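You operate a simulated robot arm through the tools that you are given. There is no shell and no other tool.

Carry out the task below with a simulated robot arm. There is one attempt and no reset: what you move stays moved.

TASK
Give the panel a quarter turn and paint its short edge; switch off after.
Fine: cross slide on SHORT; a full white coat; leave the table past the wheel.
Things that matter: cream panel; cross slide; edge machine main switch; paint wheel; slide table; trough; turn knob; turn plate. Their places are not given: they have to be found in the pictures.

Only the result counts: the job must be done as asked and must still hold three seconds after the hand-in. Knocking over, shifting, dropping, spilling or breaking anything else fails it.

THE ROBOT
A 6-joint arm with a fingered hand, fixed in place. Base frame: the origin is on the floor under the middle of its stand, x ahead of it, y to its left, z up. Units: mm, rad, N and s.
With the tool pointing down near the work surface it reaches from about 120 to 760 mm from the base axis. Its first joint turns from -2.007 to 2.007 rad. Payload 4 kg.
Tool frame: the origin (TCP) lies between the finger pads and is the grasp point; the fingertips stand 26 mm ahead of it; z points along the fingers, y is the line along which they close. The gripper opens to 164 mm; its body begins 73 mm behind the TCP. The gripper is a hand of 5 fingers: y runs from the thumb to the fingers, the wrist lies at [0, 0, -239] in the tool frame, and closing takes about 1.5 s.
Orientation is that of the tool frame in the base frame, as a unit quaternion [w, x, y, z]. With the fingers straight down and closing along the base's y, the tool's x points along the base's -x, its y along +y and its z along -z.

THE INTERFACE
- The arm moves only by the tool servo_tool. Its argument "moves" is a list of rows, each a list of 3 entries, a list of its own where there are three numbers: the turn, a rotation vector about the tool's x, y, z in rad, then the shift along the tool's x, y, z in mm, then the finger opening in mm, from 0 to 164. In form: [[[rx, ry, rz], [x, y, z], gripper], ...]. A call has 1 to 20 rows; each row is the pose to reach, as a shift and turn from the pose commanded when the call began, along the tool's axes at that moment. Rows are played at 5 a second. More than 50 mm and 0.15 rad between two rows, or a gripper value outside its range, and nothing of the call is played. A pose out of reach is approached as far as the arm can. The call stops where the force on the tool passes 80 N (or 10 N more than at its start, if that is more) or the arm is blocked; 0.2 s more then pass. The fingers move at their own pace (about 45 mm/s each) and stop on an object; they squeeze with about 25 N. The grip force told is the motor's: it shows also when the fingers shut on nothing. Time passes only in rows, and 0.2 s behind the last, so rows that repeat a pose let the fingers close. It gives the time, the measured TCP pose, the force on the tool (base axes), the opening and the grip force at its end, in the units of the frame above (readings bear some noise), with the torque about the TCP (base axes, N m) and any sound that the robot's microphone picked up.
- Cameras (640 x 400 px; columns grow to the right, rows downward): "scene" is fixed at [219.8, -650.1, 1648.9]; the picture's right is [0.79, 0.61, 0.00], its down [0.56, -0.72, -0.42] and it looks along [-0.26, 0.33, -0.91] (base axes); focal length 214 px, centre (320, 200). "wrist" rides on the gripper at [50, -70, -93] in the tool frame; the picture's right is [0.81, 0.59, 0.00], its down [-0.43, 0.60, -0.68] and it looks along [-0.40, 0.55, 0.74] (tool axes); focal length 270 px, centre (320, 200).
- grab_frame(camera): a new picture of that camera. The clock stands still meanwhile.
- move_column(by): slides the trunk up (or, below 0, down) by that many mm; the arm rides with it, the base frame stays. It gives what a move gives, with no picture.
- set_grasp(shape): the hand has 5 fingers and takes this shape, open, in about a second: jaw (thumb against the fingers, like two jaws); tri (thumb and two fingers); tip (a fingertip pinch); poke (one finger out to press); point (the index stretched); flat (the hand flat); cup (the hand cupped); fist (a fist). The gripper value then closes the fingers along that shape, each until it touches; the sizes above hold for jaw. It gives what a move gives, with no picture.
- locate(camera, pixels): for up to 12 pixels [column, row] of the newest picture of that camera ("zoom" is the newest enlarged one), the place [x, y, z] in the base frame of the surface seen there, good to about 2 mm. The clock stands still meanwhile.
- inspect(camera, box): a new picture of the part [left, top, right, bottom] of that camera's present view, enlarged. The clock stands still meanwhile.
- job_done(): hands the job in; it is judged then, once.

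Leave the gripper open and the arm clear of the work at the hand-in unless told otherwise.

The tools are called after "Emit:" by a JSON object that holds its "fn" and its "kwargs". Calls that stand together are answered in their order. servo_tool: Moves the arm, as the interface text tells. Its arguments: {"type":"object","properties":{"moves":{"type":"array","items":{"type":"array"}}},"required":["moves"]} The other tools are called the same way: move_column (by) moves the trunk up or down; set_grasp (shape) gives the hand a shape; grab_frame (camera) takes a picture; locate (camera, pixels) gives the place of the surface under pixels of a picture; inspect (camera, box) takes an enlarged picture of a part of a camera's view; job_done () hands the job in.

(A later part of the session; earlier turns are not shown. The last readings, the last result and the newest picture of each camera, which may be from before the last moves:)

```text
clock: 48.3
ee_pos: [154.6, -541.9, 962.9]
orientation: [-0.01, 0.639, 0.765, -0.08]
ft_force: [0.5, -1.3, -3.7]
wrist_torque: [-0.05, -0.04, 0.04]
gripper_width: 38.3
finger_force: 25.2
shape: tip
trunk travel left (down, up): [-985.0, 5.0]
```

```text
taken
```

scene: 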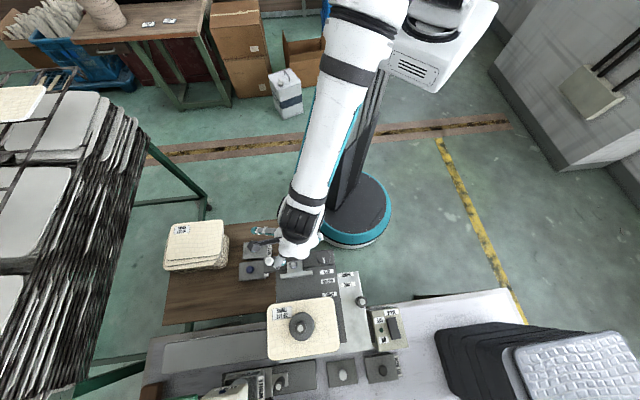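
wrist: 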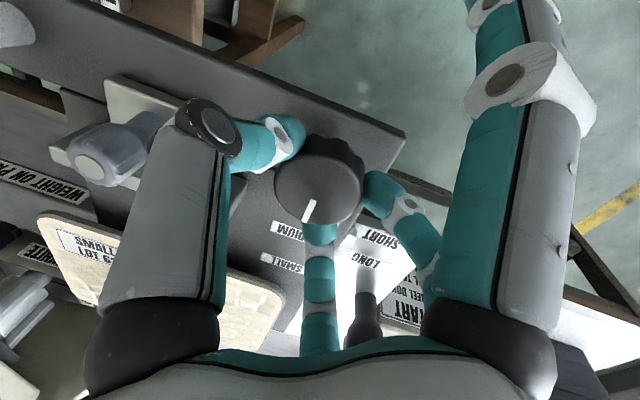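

Gripped (38 mm, 25 N). I try turning the dial a little: +0.2 rad about the tool axis (clockwise from above), and look at the panel.

Emit:
{"fn": "servo_tool", "kwargs": {"moves": [[[0, 0, 0.05], [0, 0, 0], 20], [[0, 0, 0.1], [0, 0, 0], 20], [[0, 0, 0.15], [0, 0, 0], 20], [[0, 0, 0.2], [0, 0, 0], 20], [[0, 0, 0.2], [0, 0, 0], 20]]}}

Emit:
{"fn": "grab_frame", "kwargs": {"camera": "wrist"}}

Emit:
{"fn": "inspect", "kwargs": {"camera": "scene", "box": [255, 250, 375, 370]}}

```text
clock: 49.5
ee_pos: [154.7, -543.4, 963.4]
orientation: [-0.003, 0.712, 0.697, -0.08]
ft_force: [2.1, -4.1, -4.1]
wrist_torque: [-0.06, 0.04, 0.16]
gripper_width: 37.8
finger_force: 24.8
shape: tip
trunk travel left (down, up): [-985.0, 5.0]
```

```text
taken
```

wrist: 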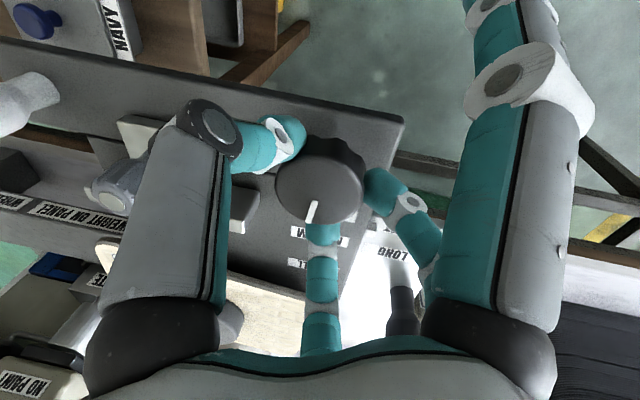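

```text
3.33 times, centred on (315, 310) of scene
```

zoom: 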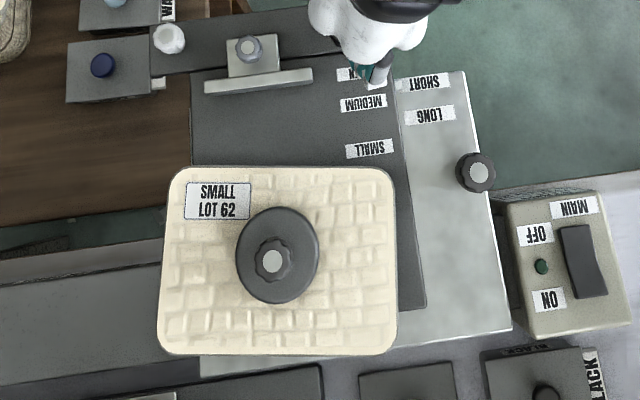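

The panel turned with the dial — it is the turn knob. I continue clockwise another 0.65 rad.

Emit:
{"fn": "servo_tool", "kwargs": {"moves": [[[0, 0, 0.07], [0, 0, 0], 20], [[0, 0, 0.14], [0, 0, 0], 20], [[0, 0, 0.21], [0, 0, 0], 20], [[0, 0, 0.28], [0, 0, 0], 20], [[0, 0, 0.35], [0, 0, 0], 20], [[0, 0, 0.42], [0, 0, 0], 20], [[0, 0, 0.49], [0, 0, 0], 20], [[0, 0, 0.56], [0, 0, 0], 20], [[0, 0, 0.62], [0, 0, 0], 20], [[0, 0, 0.65], [0, 0, 0], 20], [[0, 0, 0.65], [0, 0, 0], 20]]}}

Emit:
{"fn": "grab_frame", "kwargs": {"camera": "wrist"}}

Emit:
{"fn": "inspect", "kwargs": {"camera": "scene", "box": [255, 250, 375, 370]}}

```text
clock: 51.9
ee_pos: [152.8, -541.7, 963.4]
orientation: [0.023, 0.897, 0.434, -0.077]
ft_force: [-1.4, 3.1, -3.3]
wrist_torque: [0.37, 0.28, -0.01]
gripper_width: 38.2
finger_force: 24.9
shape: tip
trunk travel left (down, up): [-985.0, 5.0]
```

```text
taken
```

wrist: 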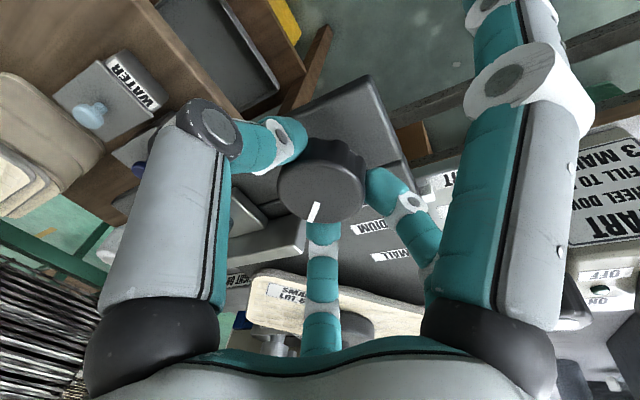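

```text
3.33 times, centred on (315, 310) of scene
```

zoom: 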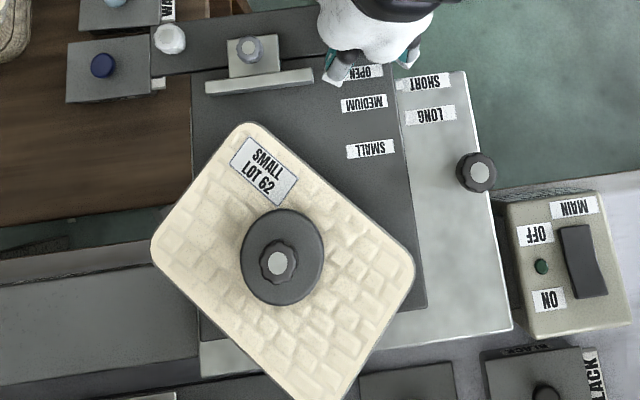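

Dial and panel have turned about 49° together (1:1). I release, turn the open hand back to a fresh angle, and regrip for the remaining 0.72 rad.

Emit:
{"fn": "servo_tool", "kwargs": {"moves": [[[0, 0, 0], [0, 0, 0], 45], [[0, 0, 0], [0, 0, 0], 60], [[0, 0, 0], [0, 0, 0], 70], [[0, 0, 0], [0, 0, 0], 70], [[0, 0, -0.13], [0, 0, 0], 70], [[0, 0, -0.26], [0, 0, 0], 70], [[0, 0, -0.39], [0, 0, 0], 70], [[0, 0, -0.52], [0, 0, 0], 70], [[0, 0, -0.65], [0, 0, 0], 70], [[0, 0, -0.78], [0, 0, 0], 70], [[0, 0, -0.91], [0, 0, 0], 70], [[0, 0, -0.91], [0, 0, 0], 70]]}}

Emit:
{"fn": "grab_frame", "kwargs": {"camera": "wrist"}}

Emit:
{"fn": "inspect", "kwargs": {"camera": "scene", "box": [255, 250, 375, 370]}}

```text
clock: 54.5
ee_pos: [153.2, -542.4, 964.2]
orientation: [-0.012, 0.614, 0.785, -0.078]
ft_force: [0.0, 0.7, -0.7]
wrist_torque: [-0.02, 0.01, 0.0]
gripper_width: 69.4
finger_force: 0.1
shape: tip
trunk travel left (down, up): [-985.0, 5.0]
```

```text
taken
```

wrist: 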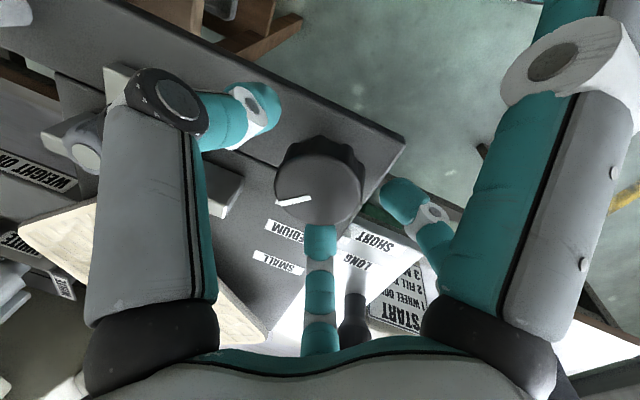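

```text
3.33 times, centred on (315, 310) of scene
```

zoom: 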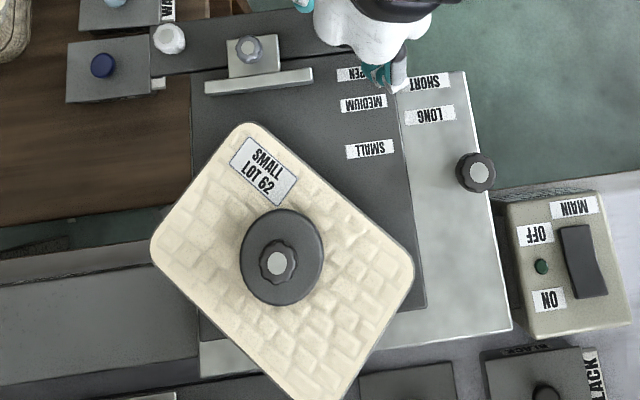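

The dial stayed. I close again and turn another 0.72 rad clockwise.

Emit:
{"fn": "servo_tool", "kwargs": {"moves": [[[0, 0, 0], [0, 0, 0], 55], [[0, 0, 0], [0, 0, 0], 45], [[0, 0, 0], [0, 0, 0], 35], [[0, 0, 0], [0, 0, 0], 25], [[0, 0, 0], [0, 0, 0], 20], [[0, 0, 0], [0, 0, 0], 20], [[0, 0, 0.08], [0, 0, 0], 20], [[0, 0, 0.16], [0, 0, 0], 20], [[0, 0, 0.24], [0, 0, 0], 20], [[0, 0, 0.32], [0, 0, 0], 20], [[0, 0, 0.4], [0, 0, 0], 20], [[0, 0, 0.48], [0, 0, 0], 20], [[0, 0, 0.56], [0, 0, 0], 20], [[0, 0, 0.63], [0, 0, 0], 20], [[0, 0, 0.69], [0, 0, 0], 20], [[0, 0, 0.72], [0, 0, 0], 20], [[0, 0, 0.72], [0, 0, 0], 20]]}}

Emit:
{"fn": "grab_frame", "kwargs": {"camera": "wrist"}}

Emit:
{"fn": "inspect", "kwargs": {"camera": "scene", "box": [255, 250, 375, 370]}}

```text
clock: 58.1
ee_pos: [154.4, -542.6, 964.5]
orientation: [0.017, 0.853, 0.516, -0.079]
ft_force: [-0.5, 1.7, -2.3]
wrist_torque: [0.27, 0.28, -0.06]
gripper_width: 37.2
finger_force: 24.8
shape: tip
trunk travel left (down, up): [-985.0, 5.0]
```

```text
taken
```

wrist: 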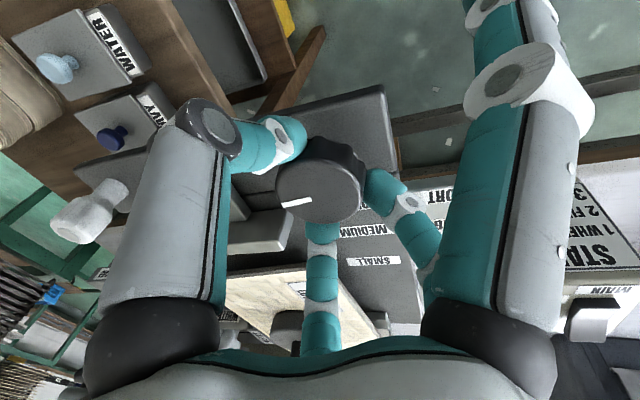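

```text
3.33 times, centred on (315, 310) of scene
```

zoom: 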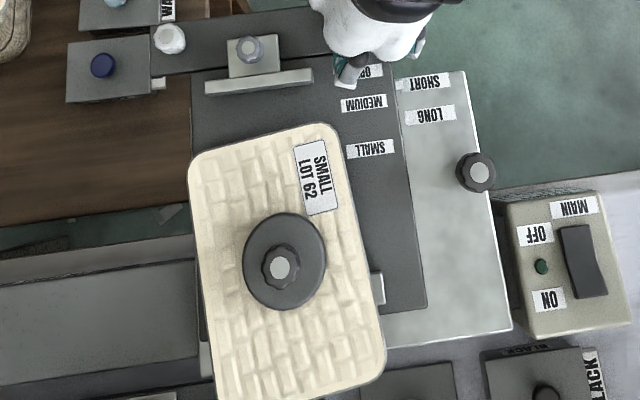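

The panel looks close to a quarter turn. I'll measure its edge direction against the table's edge.

Emit:
{"fn": "inspect", "kwargs": {"camera": "scene", "box": [290, 270, 390, 370]}}

Emit:
{"fn": "inspect", "kwargs": {"camera": "scene", "box": [260, 275, 380, 385]}}

Emit:
{"fn": "locate", "kwargs": {"camera": "zoom", "pixels": [[150, 115], [165, 220], [180, 320], [190, 90], [240, 77], [290, 63], [320, 100], [345, 200], [365, 290], [423, 150], [445, 270], [455, 240]]}}

```text
4.00 times, centred on (340, 320) of scene
```

zoom: 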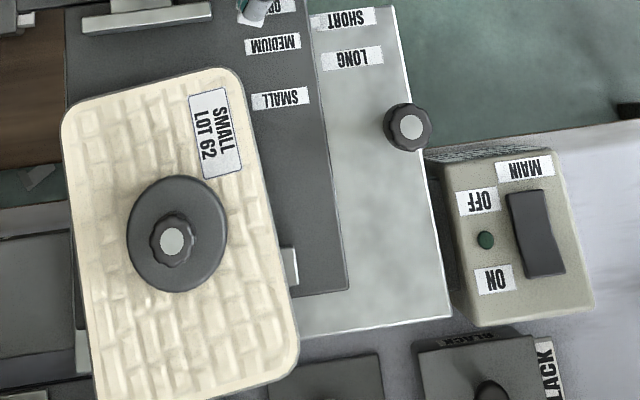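

```text
3.64 times, centred on (320, 330) of scene
```

zoom: 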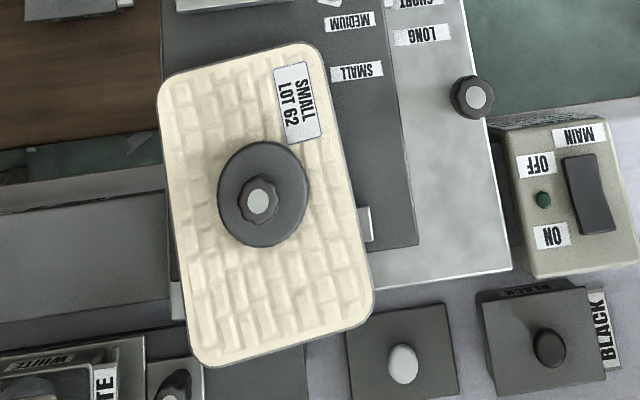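

```text
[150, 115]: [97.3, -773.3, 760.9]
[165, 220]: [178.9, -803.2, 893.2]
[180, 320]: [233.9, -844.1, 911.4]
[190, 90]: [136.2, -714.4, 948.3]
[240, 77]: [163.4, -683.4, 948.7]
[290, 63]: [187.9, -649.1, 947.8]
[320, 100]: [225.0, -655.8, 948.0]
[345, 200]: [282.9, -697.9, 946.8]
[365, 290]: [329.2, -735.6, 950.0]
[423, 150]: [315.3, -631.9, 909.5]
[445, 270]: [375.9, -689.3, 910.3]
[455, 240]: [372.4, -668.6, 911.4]
```

Emit:
{"fn": "locate", "kwargs": {"camera": "zoom", "pixels": [[462, 40], [500, 250], [390, 276], [495, 262], [383, 60], [409, 230], [327, 90], [371, 285], [172, 80], [312, 47], [200, 355], [365, 315]]}}

```text
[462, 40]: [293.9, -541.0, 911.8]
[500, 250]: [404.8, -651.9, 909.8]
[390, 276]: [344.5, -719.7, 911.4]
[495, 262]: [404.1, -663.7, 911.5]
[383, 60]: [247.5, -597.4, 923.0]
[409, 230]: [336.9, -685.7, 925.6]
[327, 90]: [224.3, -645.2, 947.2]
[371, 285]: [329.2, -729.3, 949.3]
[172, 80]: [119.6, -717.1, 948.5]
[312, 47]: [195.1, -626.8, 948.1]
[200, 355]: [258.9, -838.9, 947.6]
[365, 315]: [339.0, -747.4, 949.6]
```

The table edge is exactly at −45°, the panel's long edge at about −39°, so it needs about 6° more. I turn a further 0.1 rad and re-measure.

Emit:
{"fn": "servo_tool", "kwargs": {"moves": [[[0, 0, 0.05], [0, 0, 0], 20], [[0, 0, 0.1], [0, 0, 0], 20], [[0, 0, 0.1], [0, 0, 0], 20]]}}

Emit:
{"fn": "inspect", "kwargs": {"camera": "scene", "box": [260, 275, 380, 385]}}

```text
clock: 58.9
ee_pos: [154.3, -542.9, 963.7]
orientation: [0.02, 0.877, 0.474, -0.077]
ft_force: [-1.2, 2.2, -5.2]
wrist_torque: [0.33, 0.29, -0.08]
gripper_width: 37.1
finger_force: 25.3
shape: tip
trunk travel left (down, up): [-985.0, 5.0]
```

```text
3.64 times, centred on (320, 330) of scene
```

zoom: 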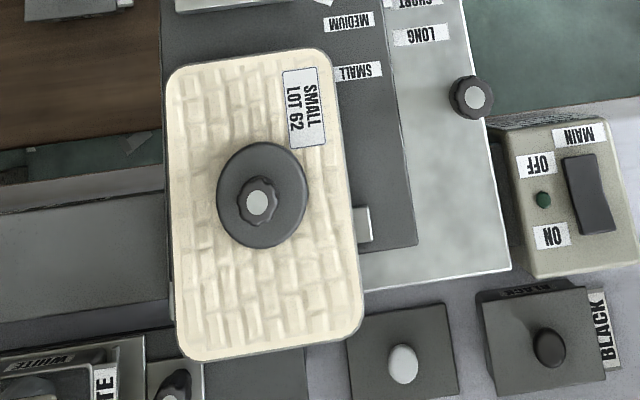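

Emit:
{"fn": "locate", "kwargs": {"camera": "zoom", "pixels": [[328, 100], [351, 300], [176, 120], [185, 320], [210, 348], [330, 332], [190, 74], [310, 59], [258, 202], [470, 98], [500, 250], [462, 40]]}}

```text
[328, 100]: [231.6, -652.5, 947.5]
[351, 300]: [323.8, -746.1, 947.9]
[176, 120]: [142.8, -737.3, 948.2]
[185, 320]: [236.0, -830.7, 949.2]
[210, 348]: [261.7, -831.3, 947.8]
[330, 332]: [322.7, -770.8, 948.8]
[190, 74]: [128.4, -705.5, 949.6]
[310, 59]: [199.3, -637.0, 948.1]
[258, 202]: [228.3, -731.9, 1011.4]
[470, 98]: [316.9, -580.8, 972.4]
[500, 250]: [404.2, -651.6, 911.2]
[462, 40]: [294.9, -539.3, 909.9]
```

Panel edges now read −45.4°, −45.0°, 44.8°, 44.0° — a clean quarter turn. I release the dial and lift away.

Emit:
{"fn": "servo_tool", "kwargs": {"moves": [[[0, 0, 0], [0, 0, 0], 45], [[0, 0, 0], [0, 0, 0], 60], [[0, 0, 0], [0, 0, 0], 75], [[0, 0, 0], [0, 0, 0], 75], [[0, 0, 0], [0, 0, -30], 75], [[0, 0, 0], [0, 0, -60], 75], [[0, 0, 0], [0, 0, -90], 75], [[0, 0, 0], [0, 0, -90], 75]]}}

Emit:
{"fn": "inspect", "kwargs": {"camera": "scene", "box": [260, 275, 380, 385]}}

Emit:
{"fn": "inspect", "kwargs": {"camera": "scene", "box": [260, 230, 380, 320]}}

```text
clock: 60.7
ee_pos: [165.1, -533.0, 1052.9]
orientation: [0.02, 0.877, 0.473, -0.077]
ft_force: [0.4, 0.3, -0.3]
wrist_torque: [0.0, 0.0, -0.02]
gripper_width: 74.5
finger_force: 0.1
shape: tip
trunk travel left (down, up): [-985.0, 5.0]
```

```text
3.64 times, centred on (320, 330) of scene
```

zoom: 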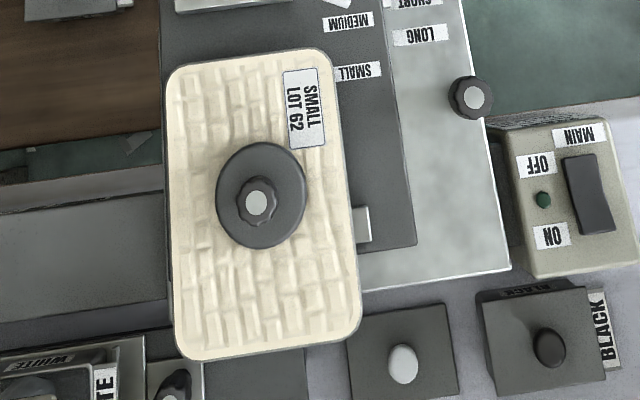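

```text
4.44 times, centred on (320, 275) of scene
```

zoom: 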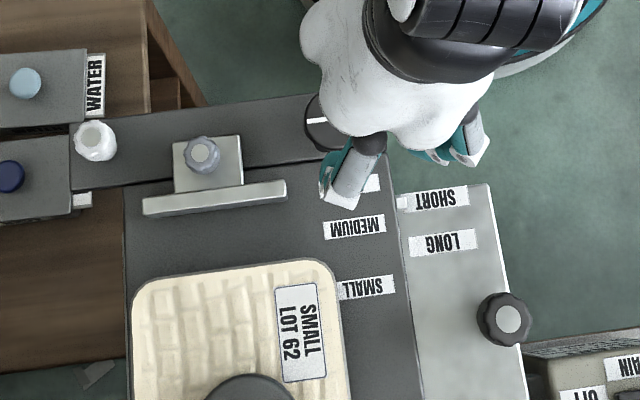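

The panel and slide hold. Before switching on, I check the wheel and trough again in the scene zoom.

Emit:
{"fn": "inspect", "kwargs": {"camera": "scene", "box": [210, 360, 280, 400]}}

Emit:
{"fn": "locate", "kwargs": {"camera": "zoom", "pixels": [[255, 210], [300, 180], [310, 200], [280, 215], [200, 200], [330, 240], [380, 260], [400, 350], [80, 290], [150, 310], [150, 240], [480, 300]]}}

```text
9.14 times, centred on (245, 380) of scene
```

zoom: 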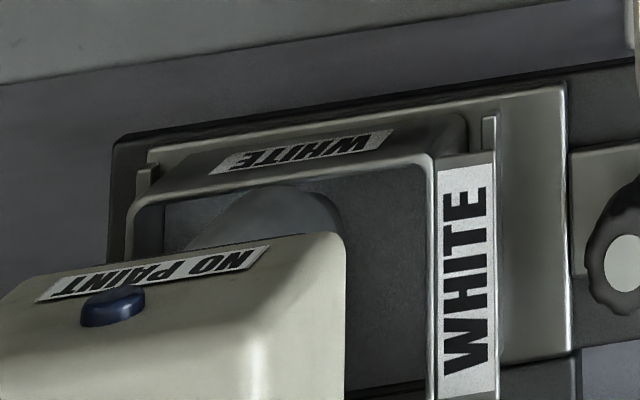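

```text
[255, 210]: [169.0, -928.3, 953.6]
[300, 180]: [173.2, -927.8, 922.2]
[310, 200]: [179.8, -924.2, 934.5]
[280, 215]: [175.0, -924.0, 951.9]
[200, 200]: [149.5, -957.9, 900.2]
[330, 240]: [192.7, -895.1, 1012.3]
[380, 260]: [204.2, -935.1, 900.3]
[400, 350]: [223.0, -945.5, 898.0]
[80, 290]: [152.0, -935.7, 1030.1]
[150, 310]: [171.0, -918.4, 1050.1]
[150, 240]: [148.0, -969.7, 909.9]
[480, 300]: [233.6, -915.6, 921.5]
```

The wheel's face lies at v≈777–781, z 934–954, so the turned panel's far edge (v≈779) should meet it. Now I measure the rocker switch for pressing its ON end.

Emit:
{"fn": "inspect", "kwargs": {"camera": "scene", "box": [360, 300, 420, 355]}}

Emit:
{"fn": "locate", "kwargs": {"camera": "zoom", "pixels": [[285, 110], [300, 150], [312, 180], [325, 215], [335, 250], [305, 245], [270, 130], [190, 165], [205, 240], [150, 90], [330, 120], [400, 300]]}}

```text
7.27 times, centred on (390, 328) of scene
```

zoom: 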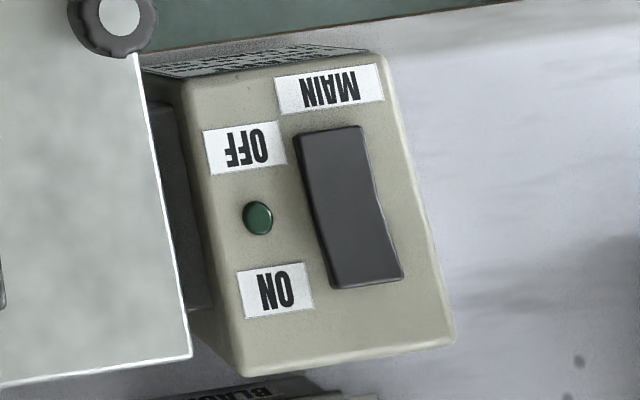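

```text
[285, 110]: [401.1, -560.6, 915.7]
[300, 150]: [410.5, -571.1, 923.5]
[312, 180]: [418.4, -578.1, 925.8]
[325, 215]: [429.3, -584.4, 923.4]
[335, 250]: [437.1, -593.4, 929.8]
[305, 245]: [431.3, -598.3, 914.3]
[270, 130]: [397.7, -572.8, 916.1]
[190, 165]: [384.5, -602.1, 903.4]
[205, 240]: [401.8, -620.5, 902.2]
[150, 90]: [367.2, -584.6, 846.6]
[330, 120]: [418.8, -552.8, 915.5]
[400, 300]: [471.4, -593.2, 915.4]
```

Rocker: ON end about (449,-589, 931), OFF end lower at z≈922, box top z≈915. I set the hand to "poke" and look where the pressing finger is in the wrist view.

Emit:
{"fn": "set_grasp", "kwargs": {"shape": "poke"}}

Emit:
{"fn": "grab_frame", "kwargs": {"camera": "wrist"}}

Emit:
{"fn": "inspect", "kwargs": {"camera": "scene", "box": [290, 210, 390, 300]}}

```text
clock: 61.6
ee_pos: [163.6, -533.7, 1052.6]
orientation: [0.02, 0.877, 0.473, -0.077]
ft_force: [-0.2, 0.4, -0.1]
wrist_torque: [-0.02, 0.03, -0.04]
gripper_width: 0.0
finger_force: 0.0
shape: poke
trunk travel left (down, up): [-985.0, 5.0]
```

```text
taken
```

wrist: 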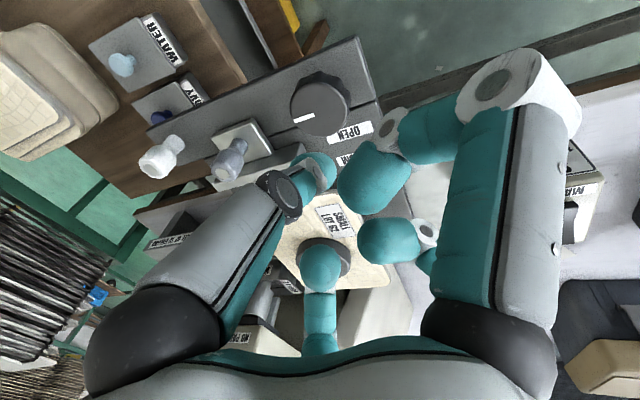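

```text
4.44 times, centred on (340, 255) of scene
```

zoom: 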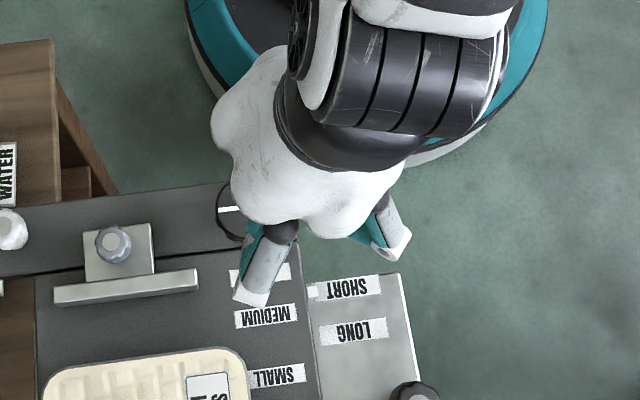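

Emit:
{"fn": "locate", "kwargs": {"camera": "wrist", "pixels": [[318, 268], [320, 300], [375, 180], [385, 240], [310, 175], [320, 165], [350, 170], [360, 240], [320, 330], [290, 195]]}}

```text
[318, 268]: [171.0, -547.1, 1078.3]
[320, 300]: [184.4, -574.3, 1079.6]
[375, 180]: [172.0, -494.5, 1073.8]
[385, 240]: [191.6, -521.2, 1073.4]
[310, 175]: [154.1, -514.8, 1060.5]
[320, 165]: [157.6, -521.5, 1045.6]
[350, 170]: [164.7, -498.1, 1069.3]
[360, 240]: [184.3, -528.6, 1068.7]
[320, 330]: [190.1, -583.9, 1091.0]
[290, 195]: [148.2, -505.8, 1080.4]
```

Poke doesn't show a clear finger. I try the "point" shape (index stretched).

Emit:
{"fn": "set_grasp", "kwargs": {"shape": "point"}}

Emit:
{"fn": "grab_frame", "kwargs": {"camera": "wrist"}}

Emit:
{"fn": "inspect", "kwargs": {"camera": "scene", "box": [290, 210, 390, 300]}}

```text
clock: 62.5
ee_pos: [164.7, -533.0, 1054.5]
orientation: [0.02, 0.877, 0.474, -0.077]
ft_force: [0.6, -0.7, 1.0]
wrist_torque: [0.01, 0.03, 0.0]
gripper_width: 158.0
finger_force: 0.1
shape: point
trunk travel left (down, up): [-985.0, 5.0]
```

```text
taken
```

wrist: 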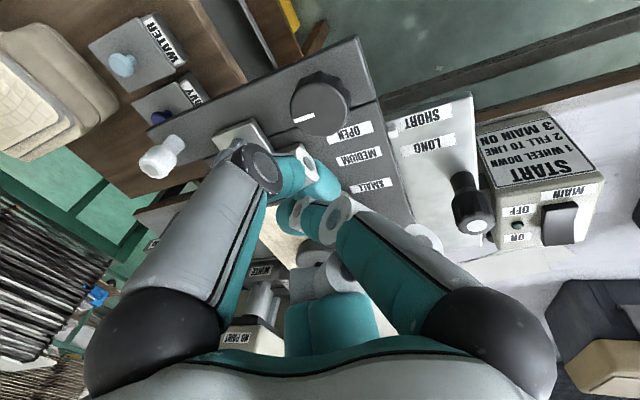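

```text
4.44 times, centred on (340, 255) of scene
```

zoom: 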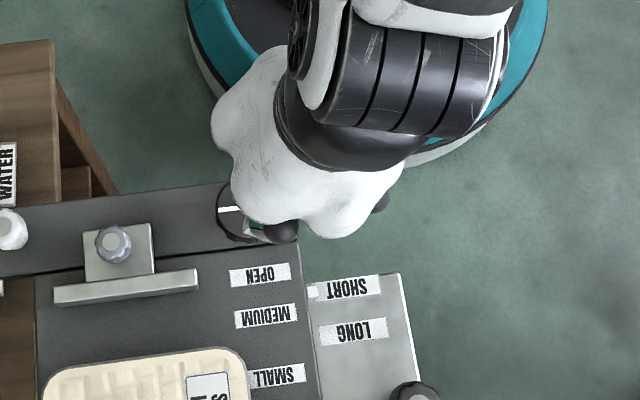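

Emit:
{"fn": "locate", "kwargs": {"camera": "wrist", "pixels": [[330, 190], [310, 185], [300, 165], [290, 215], [330, 220], [325, 270], [300, 280], [340, 320], [265, 165], [295, 205]]}}

```text
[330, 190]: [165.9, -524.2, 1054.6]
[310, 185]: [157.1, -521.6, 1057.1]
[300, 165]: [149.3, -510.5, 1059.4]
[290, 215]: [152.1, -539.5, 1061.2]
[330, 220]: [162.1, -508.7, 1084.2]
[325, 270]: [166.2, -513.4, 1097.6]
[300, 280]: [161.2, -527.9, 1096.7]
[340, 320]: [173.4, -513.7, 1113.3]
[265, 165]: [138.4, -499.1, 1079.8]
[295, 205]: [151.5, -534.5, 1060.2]
```

I go back to the "tip" shape, closed, as a pressing cluster and measure where its tips end.

Emit:
{"fn": "set_grasp", "kwargs": {"shape": "tip"}}

Emit:
{"fn": "servo_tool", "kwargs": {"moves": [[[0, 0, 0], [0, 0, 0], 0], [[0, 0, 0], [0, 0, 0], 0], [[0, 0, 0], [0, 0, 0], 0], [[0, 0, 0], [0, 0, 0], 0], [[0, 0, 0], [0, 0, 0], 0], [[0, 0, 0], [0, 0, 0], 0], [[0, 0, 0], [0, 0, 0], 0], [[0, 0, 0], [0, 0, 0], 0], [[0, 0, 0], [0, 0, 0], 0], [[0, 0, 0], [0, 0, 0], 0], [[0, 0, 0], [0, 0, 0], 0]]}}

Emit:
{"fn": "grab_frame", "kwargs": {"camera": "wrist"}}

Emit:
{"fn": "locate", "kwargs": {"camera": "wrist", "pixels": [[285, 150], [300, 155], [320, 200], [335, 190], [310, 170], [320, 175], [330, 210], [345, 195]]}}

```text
clock: 63.4
ee_pos: [163.9, -532.3, 1053.1]
orientation: [0.02, 0.877, 0.474, -0.077]
ft_force: [0.3, -0.4, 0.0]
wrist_torque: [0.0, -0.01, -0.01]
gripper_width: 163.9
finger_force: 0.0
shape: tip
trunk travel left (down, up): [-985.0, 5.0]
```

```text
clock: 65.8
ee_pos: [164.5, -533.0, 1054.2]
orientation: [0.02, 0.877, 0.474, -0.077]
ft_force: [0.2, 0.1, 0.2]
wrist_torque: [-0.01, -0.01, -0.03]
gripper_width: 0.1
finger_force: 24.9
shape: tip
trunk travel left (down, up): [-985.0, 5.0]
```

```text
taken
```

wrist: 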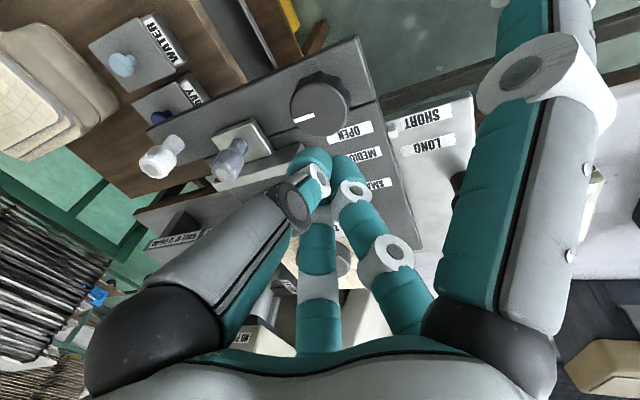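

```text
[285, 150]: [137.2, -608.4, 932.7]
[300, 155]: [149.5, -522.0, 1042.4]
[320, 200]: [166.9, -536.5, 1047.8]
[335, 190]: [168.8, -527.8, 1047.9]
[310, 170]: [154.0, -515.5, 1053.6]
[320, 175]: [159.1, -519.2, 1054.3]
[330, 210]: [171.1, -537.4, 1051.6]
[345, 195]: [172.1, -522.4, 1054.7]
```

The closed tips end about 30–40 mm ahead of the TCP. I move over the ON end of the rocker: TCP about (450,-581,1010), leaning a bit outward, staying high over the table knob on the way.

Emit:
{"fn": "servo_tool", "kwargs": {"moves": [[[-0.019, -0.009, 0], [17, 38, -8], 0], [[-0.037, -0.018, 0], [35, 76, -14], 0], [[-0.056, -0.026, 0], [52, 114, -14], 0], [[-0.074, -0.035, 0], [70, 152, -12], 0], [[-0.093, -0.044, 0], [87, 190, -6], 0], [[-0.111, -0.053, 0], [104, 228, 4], 0], [[-0.13, -0.0615, 0.005], [121.6, 266, 15], 0], [[-0.13, -0.0615, 0.005], [121.6, 266, 15], 0]]}}

Emit:
{"fn": "grab_frame", "kwargs": {"camera": "wrist"}}

Emit:
{"fn": "inspect", "kwargs": {"camera": "scene", "box": [340, 280, 440, 370]}}

```text
clock: 67.6
ee_pos: [448.1, -580.9, 1010.6]
orientation: [0.092, 0.872, 0.476, -0.072]
ft_force: [0.3, 0.3, 0.4]
wrist_torque: [0.0, 0.0, 0.03]
gripper_width: 0.1
finger_force: 25.0
shape: tip
trunk travel left (down, up): [-985.0, 5.0]
```

```text
taken
```

wrist: 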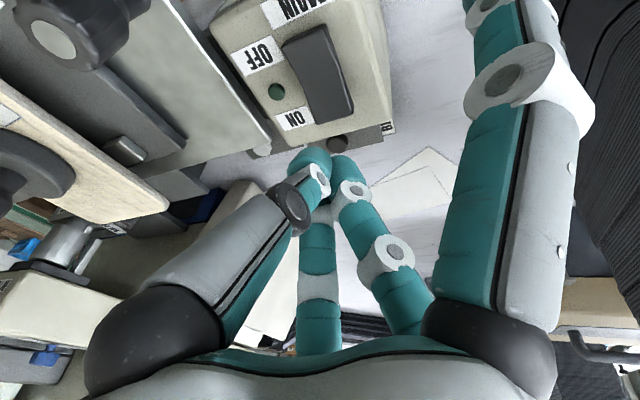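

```text
4.44 times, centred on (390, 325) of scene
```

zoom: 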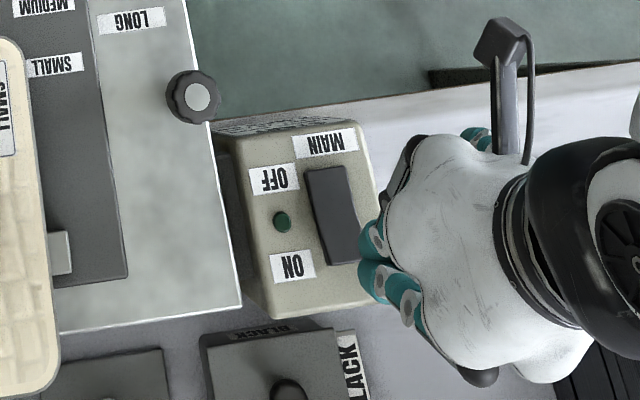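

Emit:
{"fn": "locate", "kwargs": {"camera": "wrist", "pixels": [[330, 108], [322, 90], [312, 65], [303, 42], [340, 100], [318, 112], [276, 91], [312, 152], [325, 152], [345, 105]]}}

Emit:
{"fn": "inspect", "kwargs": {"camera": "wrist", "box": [200, 10, 400, 170]}}

```text
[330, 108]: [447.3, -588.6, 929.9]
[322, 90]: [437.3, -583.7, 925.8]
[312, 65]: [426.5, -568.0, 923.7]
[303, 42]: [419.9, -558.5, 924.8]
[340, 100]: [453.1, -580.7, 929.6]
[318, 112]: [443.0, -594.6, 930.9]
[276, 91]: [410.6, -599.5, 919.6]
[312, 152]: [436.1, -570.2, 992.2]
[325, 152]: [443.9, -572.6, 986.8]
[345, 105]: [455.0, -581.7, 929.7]
```

```text
2.50 times, centred on (300, 90) of wrist
```

zoom: 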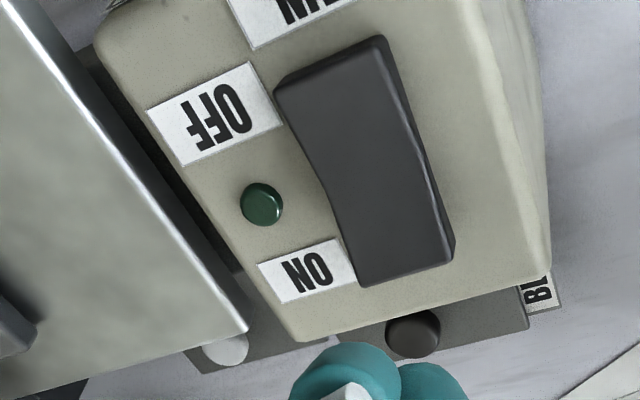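

The closed tips are right above the ON end (448,-588,930). I lower 40 mm first.

Emit:
{"fn": "servo_tool", "kwargs": {"moves": [[[0, 0, 0], [2.1, -0.9, 9.7], 0], [[0, 0, 0], [4.3, -1.8, 19.5], 0], [[0, 0, 0], [6.4, -2.8, 29.2], 0], [[0, 0, 0], [8.1, -3.5, 37], 0], [[0, 0, 0], [8.1, -3.5, 37], 0]]}}

Emit:
{"fn": "grab_frame", "kwargs": {"camera": "wrist"}}

Emit:
{"fn": "inspect", "kwargs": {"camera": "scene", "box": [340, 280, 440, 370]}}

```text
clock: 68.8
ee_pos: [449.7, -581.2, 970.0]
orientation: [0.091, 0.871, 0.477, -0.071]
ft_force: [-0.9, 0.1, -0.4]
wrist_torque: [0.01, 0.02, -0.01]
gripper_width: 0.0
finger_force: 25.3
shape: tip
trunk travel left (down, up): [-985.0, 5.0]
```

```text
taken
```

wrist: 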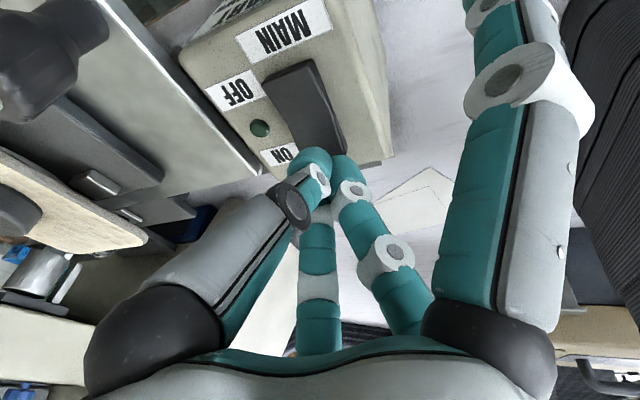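

```text
4.44 times, centred on (390, 325) of scene
```

zoom: 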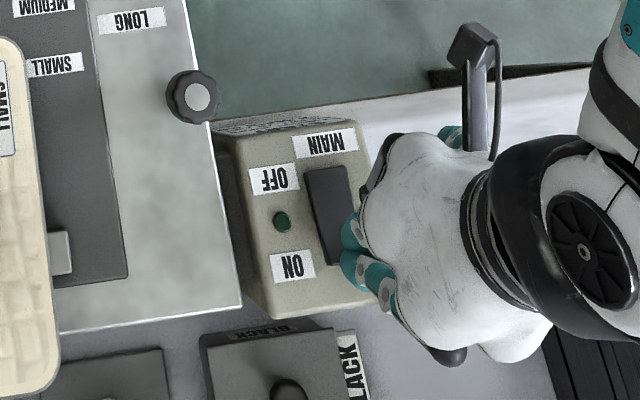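

Tips are just over the ON end. I press down in 3 mm steps.

Emit:
{"fn": "servo_tool", "kwargs": {"moves": [[[0, 0, 0], [0.6, -0.3, 2.9], 0], [[0, 0, 0], [1.3, -0.6, 5.8], 0], [[0, 0, 0], [1.9, -0.8, 8.8], 0], [[0, 0, 0], [2.6, -1.1, 11.7], 0], [[0, 0, 0], [2.6, -1.1, 11.7], 0]]}}

Emit:
{"fn": "inspect", "kwargs": {"camera": "scene", "box": [340, 280, 440, 370]}}

Emit:
{"fn": "inspect", "kwargs": {"camera": "wrist", "box": [200, 10, 400, 200]}}

```text
clock: 70.0
ee_pos: [449.6, -580.2, 959.5]
orientation: [0.089, 0.872, 0.477, -0.07]
ft_force: [-0.6, -0.1, 0.5]
wrist_torque: [-0.01, -0.03, 0.02]
gripper_width: 0.0
finger_force: 25.3
shape: tip
trunk travel left (down, up): [-985.0, 5.0]
```

```text
4.44 times, centred on (390, 325) of scene
```

zoom: 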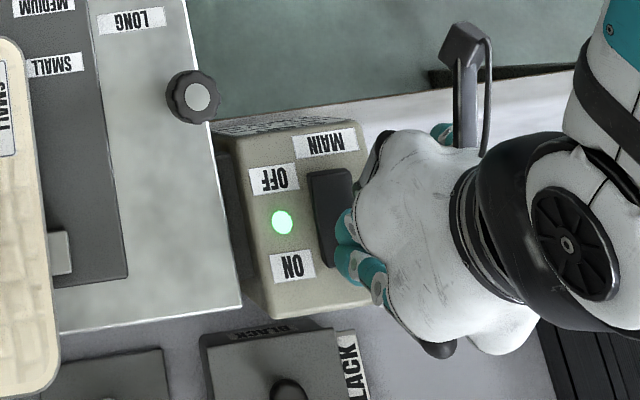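

```text
2.11 times, centred on (300, 105) of wrist
```

zoom: 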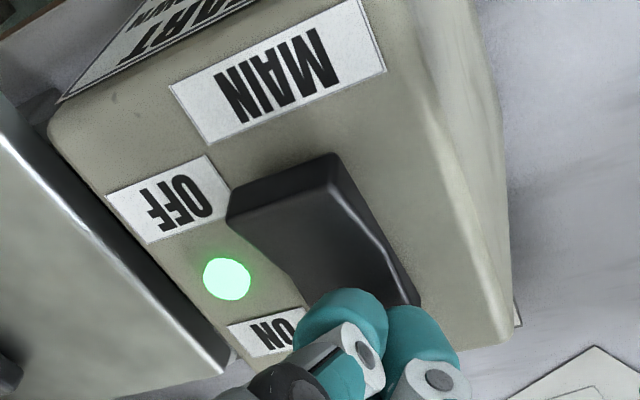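

The lamp is bright green: main is ON. I lift off and check the NO PAINT lamp and the wheel.

Emit:
{"fn": "servo_tool", "kwargs": {"moves": [[[0, 0, 0], [-6, 3, -29], 0], [[0, 0, 0], [-13, 6, -58], 20], [[0, 0, 0], [-20, 8, -85], 40], [[0, 0, 0], [-20, 8, -85], 40]]}}

Emit:
{"fn": "inspect", "kwargs": {"camera": "scene", "box": [210, 350, 290, 400]}}

Emit:
{"fn": "inspect", "kwargs": {"camera": "scene", "box": [250, 270, 420, 390]}}

Emit:
{"fn": "grab_frame", "kwargs": {"camera": "wrist"}}

```text
clock: 71.0
ee_pos: [448.5, -583.5, 1046.6]
orientation: [0.091, 0.872, 0.475, -0.072]
ft_force: [0.0, -0.6, -0.4]
wrist_torque: [-0.03, 0.01, 0.03]
gripper_width: 39.5
finger_force: 0.2
shape: tip
trunk travel left (down, up): [-985.0, 5.0]
```

```text
8.00 times, centred on (250, 375) of scene
```

zoom: 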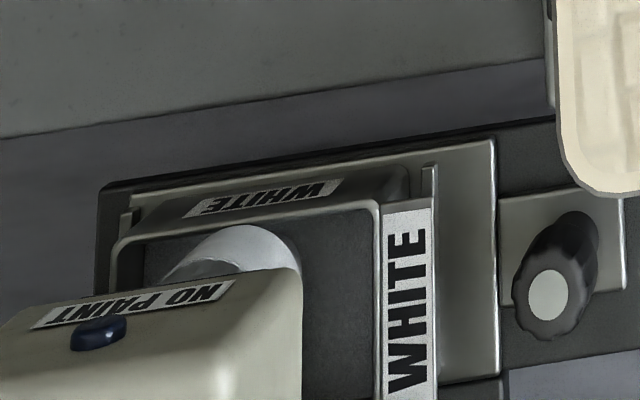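

```text
3.33 times, centred on (335, 330) of scene
```

zoom: 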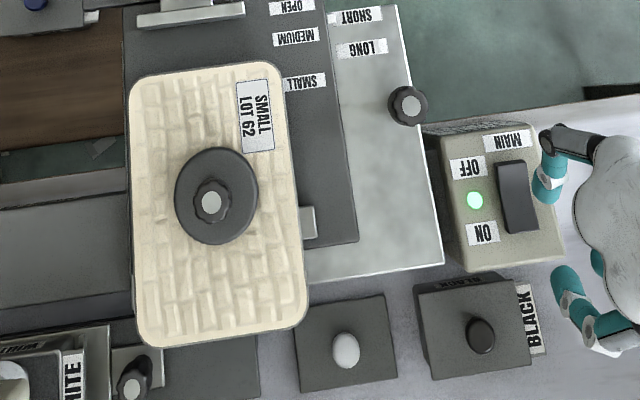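

```text
taken
```

wrist: 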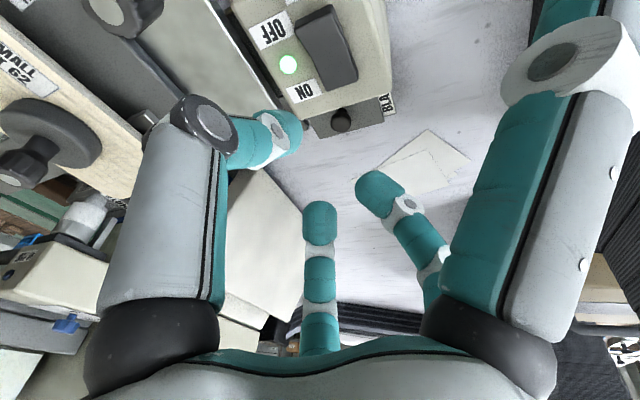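

The wheel is now white (coated) and the NO PAINT lamp stays dark: paint is there. Before moving the table, I check the blue thickness knob on the wheel housing in the wrist view around (50,290).

Emit:
{"fn": "inspect", "kwargs": {"camera": "wrist", "box": [0, 200, 130, 360]}}

Emit:
{"fn": "inspect", "kwargs": {"camera": "scene", "box": [120, 320, 290, 400]}}

```text
2.50 times, centred on (65, 280) of wrist
```

zoom: 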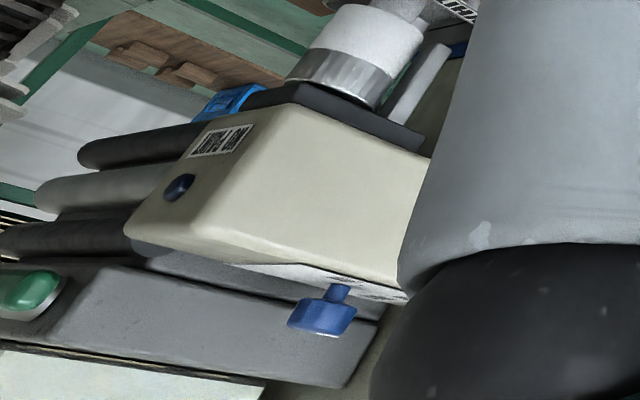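

```text
3.76 times, centred on (205, 360) of scene
```

zoom: 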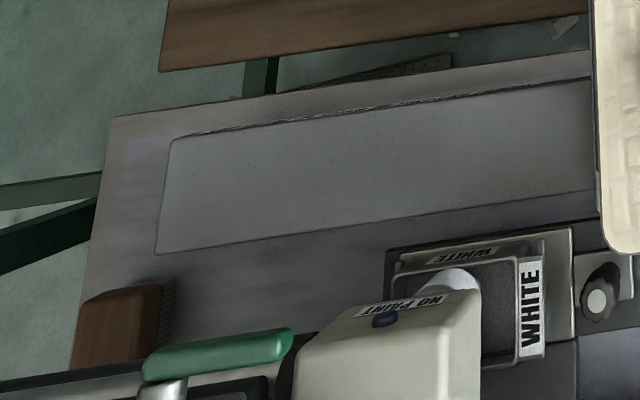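

Emit:
{"fn": "locate", "kwargs": {"camera": "zoom", "pixels": [[165, 200], [175, 145], [160, 250], [590, 85], [590, 185], [130, 150], [95, 280], [450, 275], [440, 270], [460, 285], [400, 235], [475, 240]]}}

Emit:
{"fn": "inspect", "kwargs": {"camera": "scene", "box": [320, 270, 400, 330]}}

Emit:
{"fn": "locate", "kwargs": {"camera": "zoom", "pixels": [[338, 128], [305, 128], [372, 125], [338, 95], [340, 160], [300, 200], [200, 50], [210, 110]]}}

```text
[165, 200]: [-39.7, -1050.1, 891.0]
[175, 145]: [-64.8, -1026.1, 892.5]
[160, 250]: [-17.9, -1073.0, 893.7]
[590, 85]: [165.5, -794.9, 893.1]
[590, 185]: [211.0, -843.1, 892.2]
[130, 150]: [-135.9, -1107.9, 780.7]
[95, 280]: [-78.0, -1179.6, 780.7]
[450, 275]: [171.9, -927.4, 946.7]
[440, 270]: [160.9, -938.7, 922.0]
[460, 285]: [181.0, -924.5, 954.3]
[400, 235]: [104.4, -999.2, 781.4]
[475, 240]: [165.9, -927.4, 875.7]
```

```text
6.67 times, centred on (360, 300) of scene
```

zoom: 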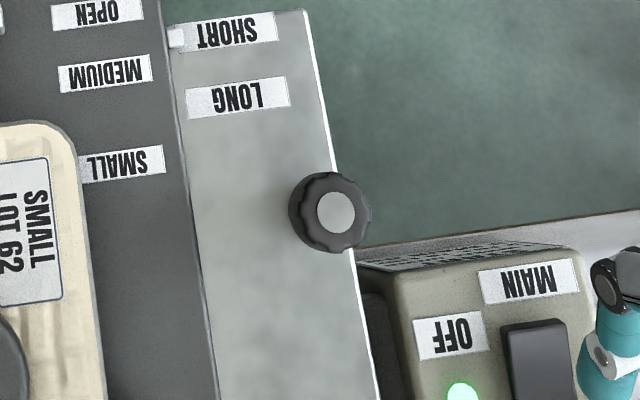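

```text
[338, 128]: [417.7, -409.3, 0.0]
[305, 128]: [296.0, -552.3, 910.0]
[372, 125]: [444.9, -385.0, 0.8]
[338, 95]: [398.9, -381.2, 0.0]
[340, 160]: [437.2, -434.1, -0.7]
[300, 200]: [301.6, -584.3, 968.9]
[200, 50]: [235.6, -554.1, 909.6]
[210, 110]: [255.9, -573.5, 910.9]
```

Rail end is at u≈−771, so there's room for the ~290 mm travel; the wheel face is near u≈−540. I refine the table knob's place before gripping it.

Emit:
{"fn": "locate", "kwargs": {"camera": "zoom", "pixels": [[336, 212], [320, 212], [350, 212], [330, 180], [335, 240], [300, 215], [310, 240], [250, 250]]}}

Emit:
{"fn": "servo_tool", "kwargs": {"moves": [[[0.011, -0.025, -0.131], [-5, -17, -8], 70], [[0.022, -0.051, -0.262], [-10, -35, -8], 70], [[0.033, -0.076, -0.393], [-15, -52, -6], 70], [[0.044, -0.102, -0.525], [-20, -69, 0], 70], [[0.055, -0.127, -0.656], [-24, -87, 4], 70], [[0.066, -0.153, -0.787], [-29, -104, 8], 70], [[0.077, -0.178, -0.918], [-34, -121, 12], 70], [[0.077, -0.178, -0.918], [-34, -121, 12], 70]]}}

Emit:
{"fn": "grab_frame", "kwargs": {"camera": "wrist"}}

Emit:
{"fn": "inspect", "kwargs": {"camera": "scene", "box": [310, 250, 430, 340]}}

```text
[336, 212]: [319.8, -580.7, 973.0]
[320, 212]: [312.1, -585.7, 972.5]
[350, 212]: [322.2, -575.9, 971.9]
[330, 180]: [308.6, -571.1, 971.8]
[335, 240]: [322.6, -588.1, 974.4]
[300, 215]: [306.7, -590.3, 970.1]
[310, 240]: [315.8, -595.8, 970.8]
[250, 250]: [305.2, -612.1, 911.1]
```

```text
clock: 72.8
ee_pos: [328.9, -547.2, 1032.0]
orientation: [0.058, 0.563, 0.8, -0.199]
ft_force: [-0.7, -0.3, -0.4]
wrist_torque: [-0.03, 0.0, 0.01]
gripper_width: 69.9
finger_force: 0.0
shape: tip
trunk travel left (down, up): [-985.0, 5.0]
```

```text
taken
```

wrist: 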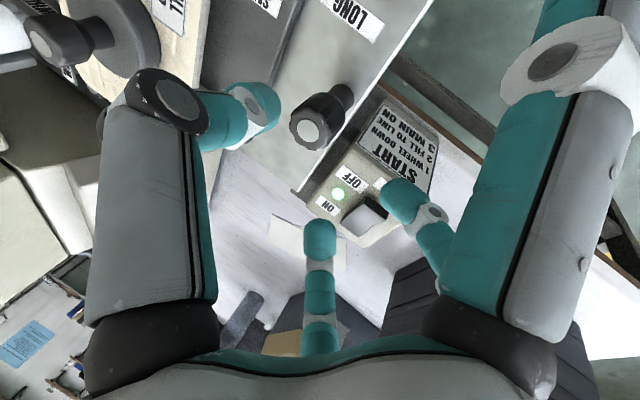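

```text
4.44 times, centred on (370, 295) of scene
```

zoom: 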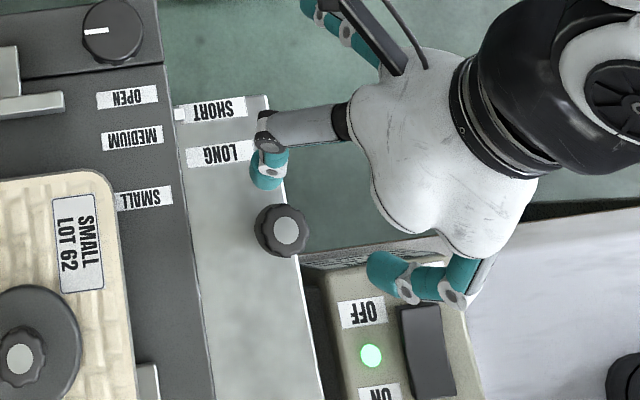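

Emit:
{"fn": "locate", "kwargs": {"camera": "zoom", "pixels": [[315, 258], [345, 262], [330, 250], [380, 243], [310, 275], [325, 290], [283, 232], [265, 175], [385, 275], [305, 262], [345, 285], [420, 290]]}}

Emit:
{"fn": "inspect", "kwargs": {"camera": "wrist", "box": [240, 60, 460, 250]}}

```text
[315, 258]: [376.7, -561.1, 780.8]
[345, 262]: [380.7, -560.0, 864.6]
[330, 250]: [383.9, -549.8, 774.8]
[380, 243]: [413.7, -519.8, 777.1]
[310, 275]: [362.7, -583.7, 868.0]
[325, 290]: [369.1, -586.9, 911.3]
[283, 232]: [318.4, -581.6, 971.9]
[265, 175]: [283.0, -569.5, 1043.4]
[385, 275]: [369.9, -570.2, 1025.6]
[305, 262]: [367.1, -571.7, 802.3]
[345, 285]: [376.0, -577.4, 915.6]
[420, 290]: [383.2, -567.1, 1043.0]
```

```text
2.11 times, centred on (350, 155) of wrist
```

zoom: 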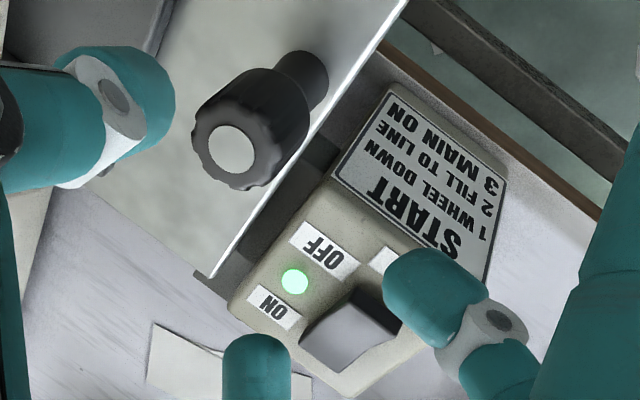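

The switch box top (z 915) stays below the fingers. I descend along the tool axis onto the table knob, 80 mm in steps.

Emit:
{"fn": "servo_tool", "kwargs": {"moves": [[[0, 0, 0], [-0.5, -0.6, 20], 70], [[0, 0, 0], [-1, -1.2, 40], 70], [[0, 0, 0], [-1.3, -1.9, 60], 70], [[0, 0, 0], [-1.6, -2.3, 74], 70], [[0, 0, 0], [-1.7, -2.5, 82], 70], [[0, 0, 0], [-1.7, -2.5, 82], 70]]}}

Emit:
{"fn": "grab_frame", "kwargs": {"camera": "wrist"}}

Emit:
{"fn": "inspect", "kwargs": {"camera": "scene", "box": [310, 250, 430, 340]}}

```text
clock: 74.2
ee_pos: [315.4, -580.2, 956.3]
orientation: [0.059, 0.565, 0.799, -0.198]
ft_force: [-0.6, 0.0, 0.1]
wrist_torque: [-0.03, 0.01, -0.05]
gripper_width: 69.7
finger_force: 0.1
shape: tip
trunk travel left (down, up): [-985.0, 5.0]
```

```text
taken
```

wrist: 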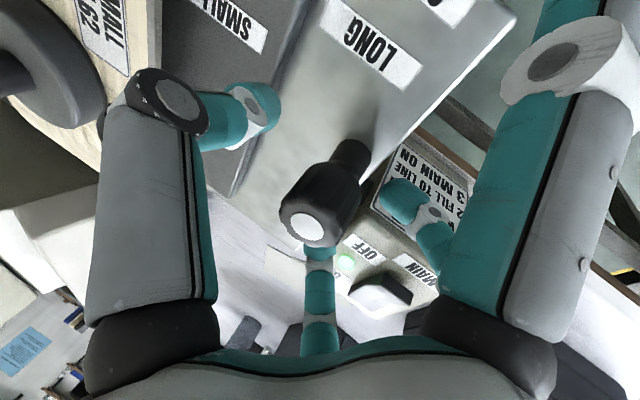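

```text
4.44 times, centred on (370, 295) of scene
```

zoom: 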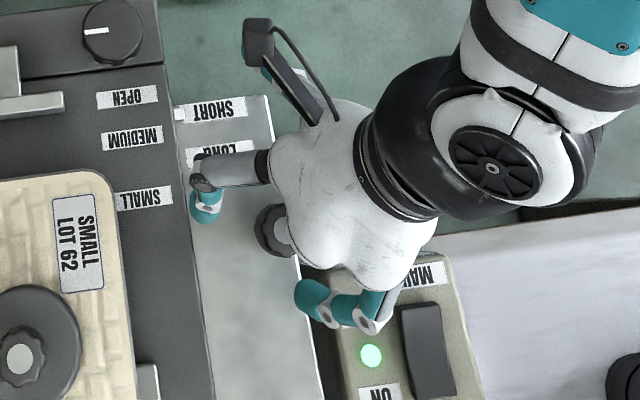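

The knob is centred between the digits. I close on it.

Emit:
{"fn": "servo_tool", "kwargs": {"moves": [[[0, 0, 0], [0, 0, 0], 55], [[0, 0, 0], [0, 0, 0], 45], [[0, 0, 0], [0, 0, 0], 35], [[0, 0, 0], [0, 0, 0], 25], [[0, 0, 0], [0, 0, 0], 15], [[0, 0, 0], [0, 0, 0], 10], [[0, 0, 0], [0, 0, 0], 10]]}}

Emit:
{"fn": "grab_frame", "kwargs": {"camera": "wrist"}}

```text
clock: 75.8
ee_pos: [315.8, -579.9, 956.1]
orientation: [0.057, 0.564, 0.799, -0.199]
ft_force: [0.3, -1.4, -8.1]
wrist_torque: [0.19, -0.11, -0.05]
gripper_width: 22.9
finger_force: 25.2
shape: tip
trunk travel left (down, up): [-985.0, 5.0]
```

```text
taken
```

wrist: 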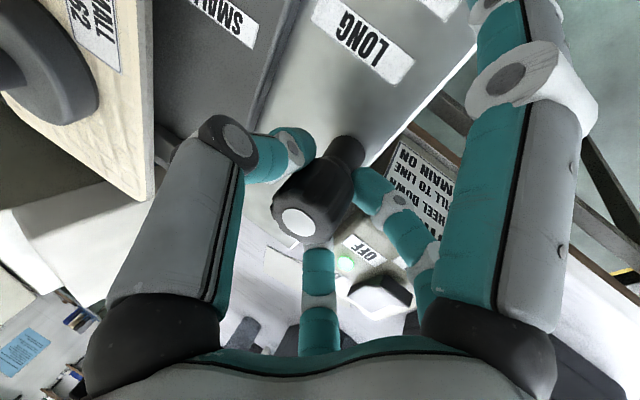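

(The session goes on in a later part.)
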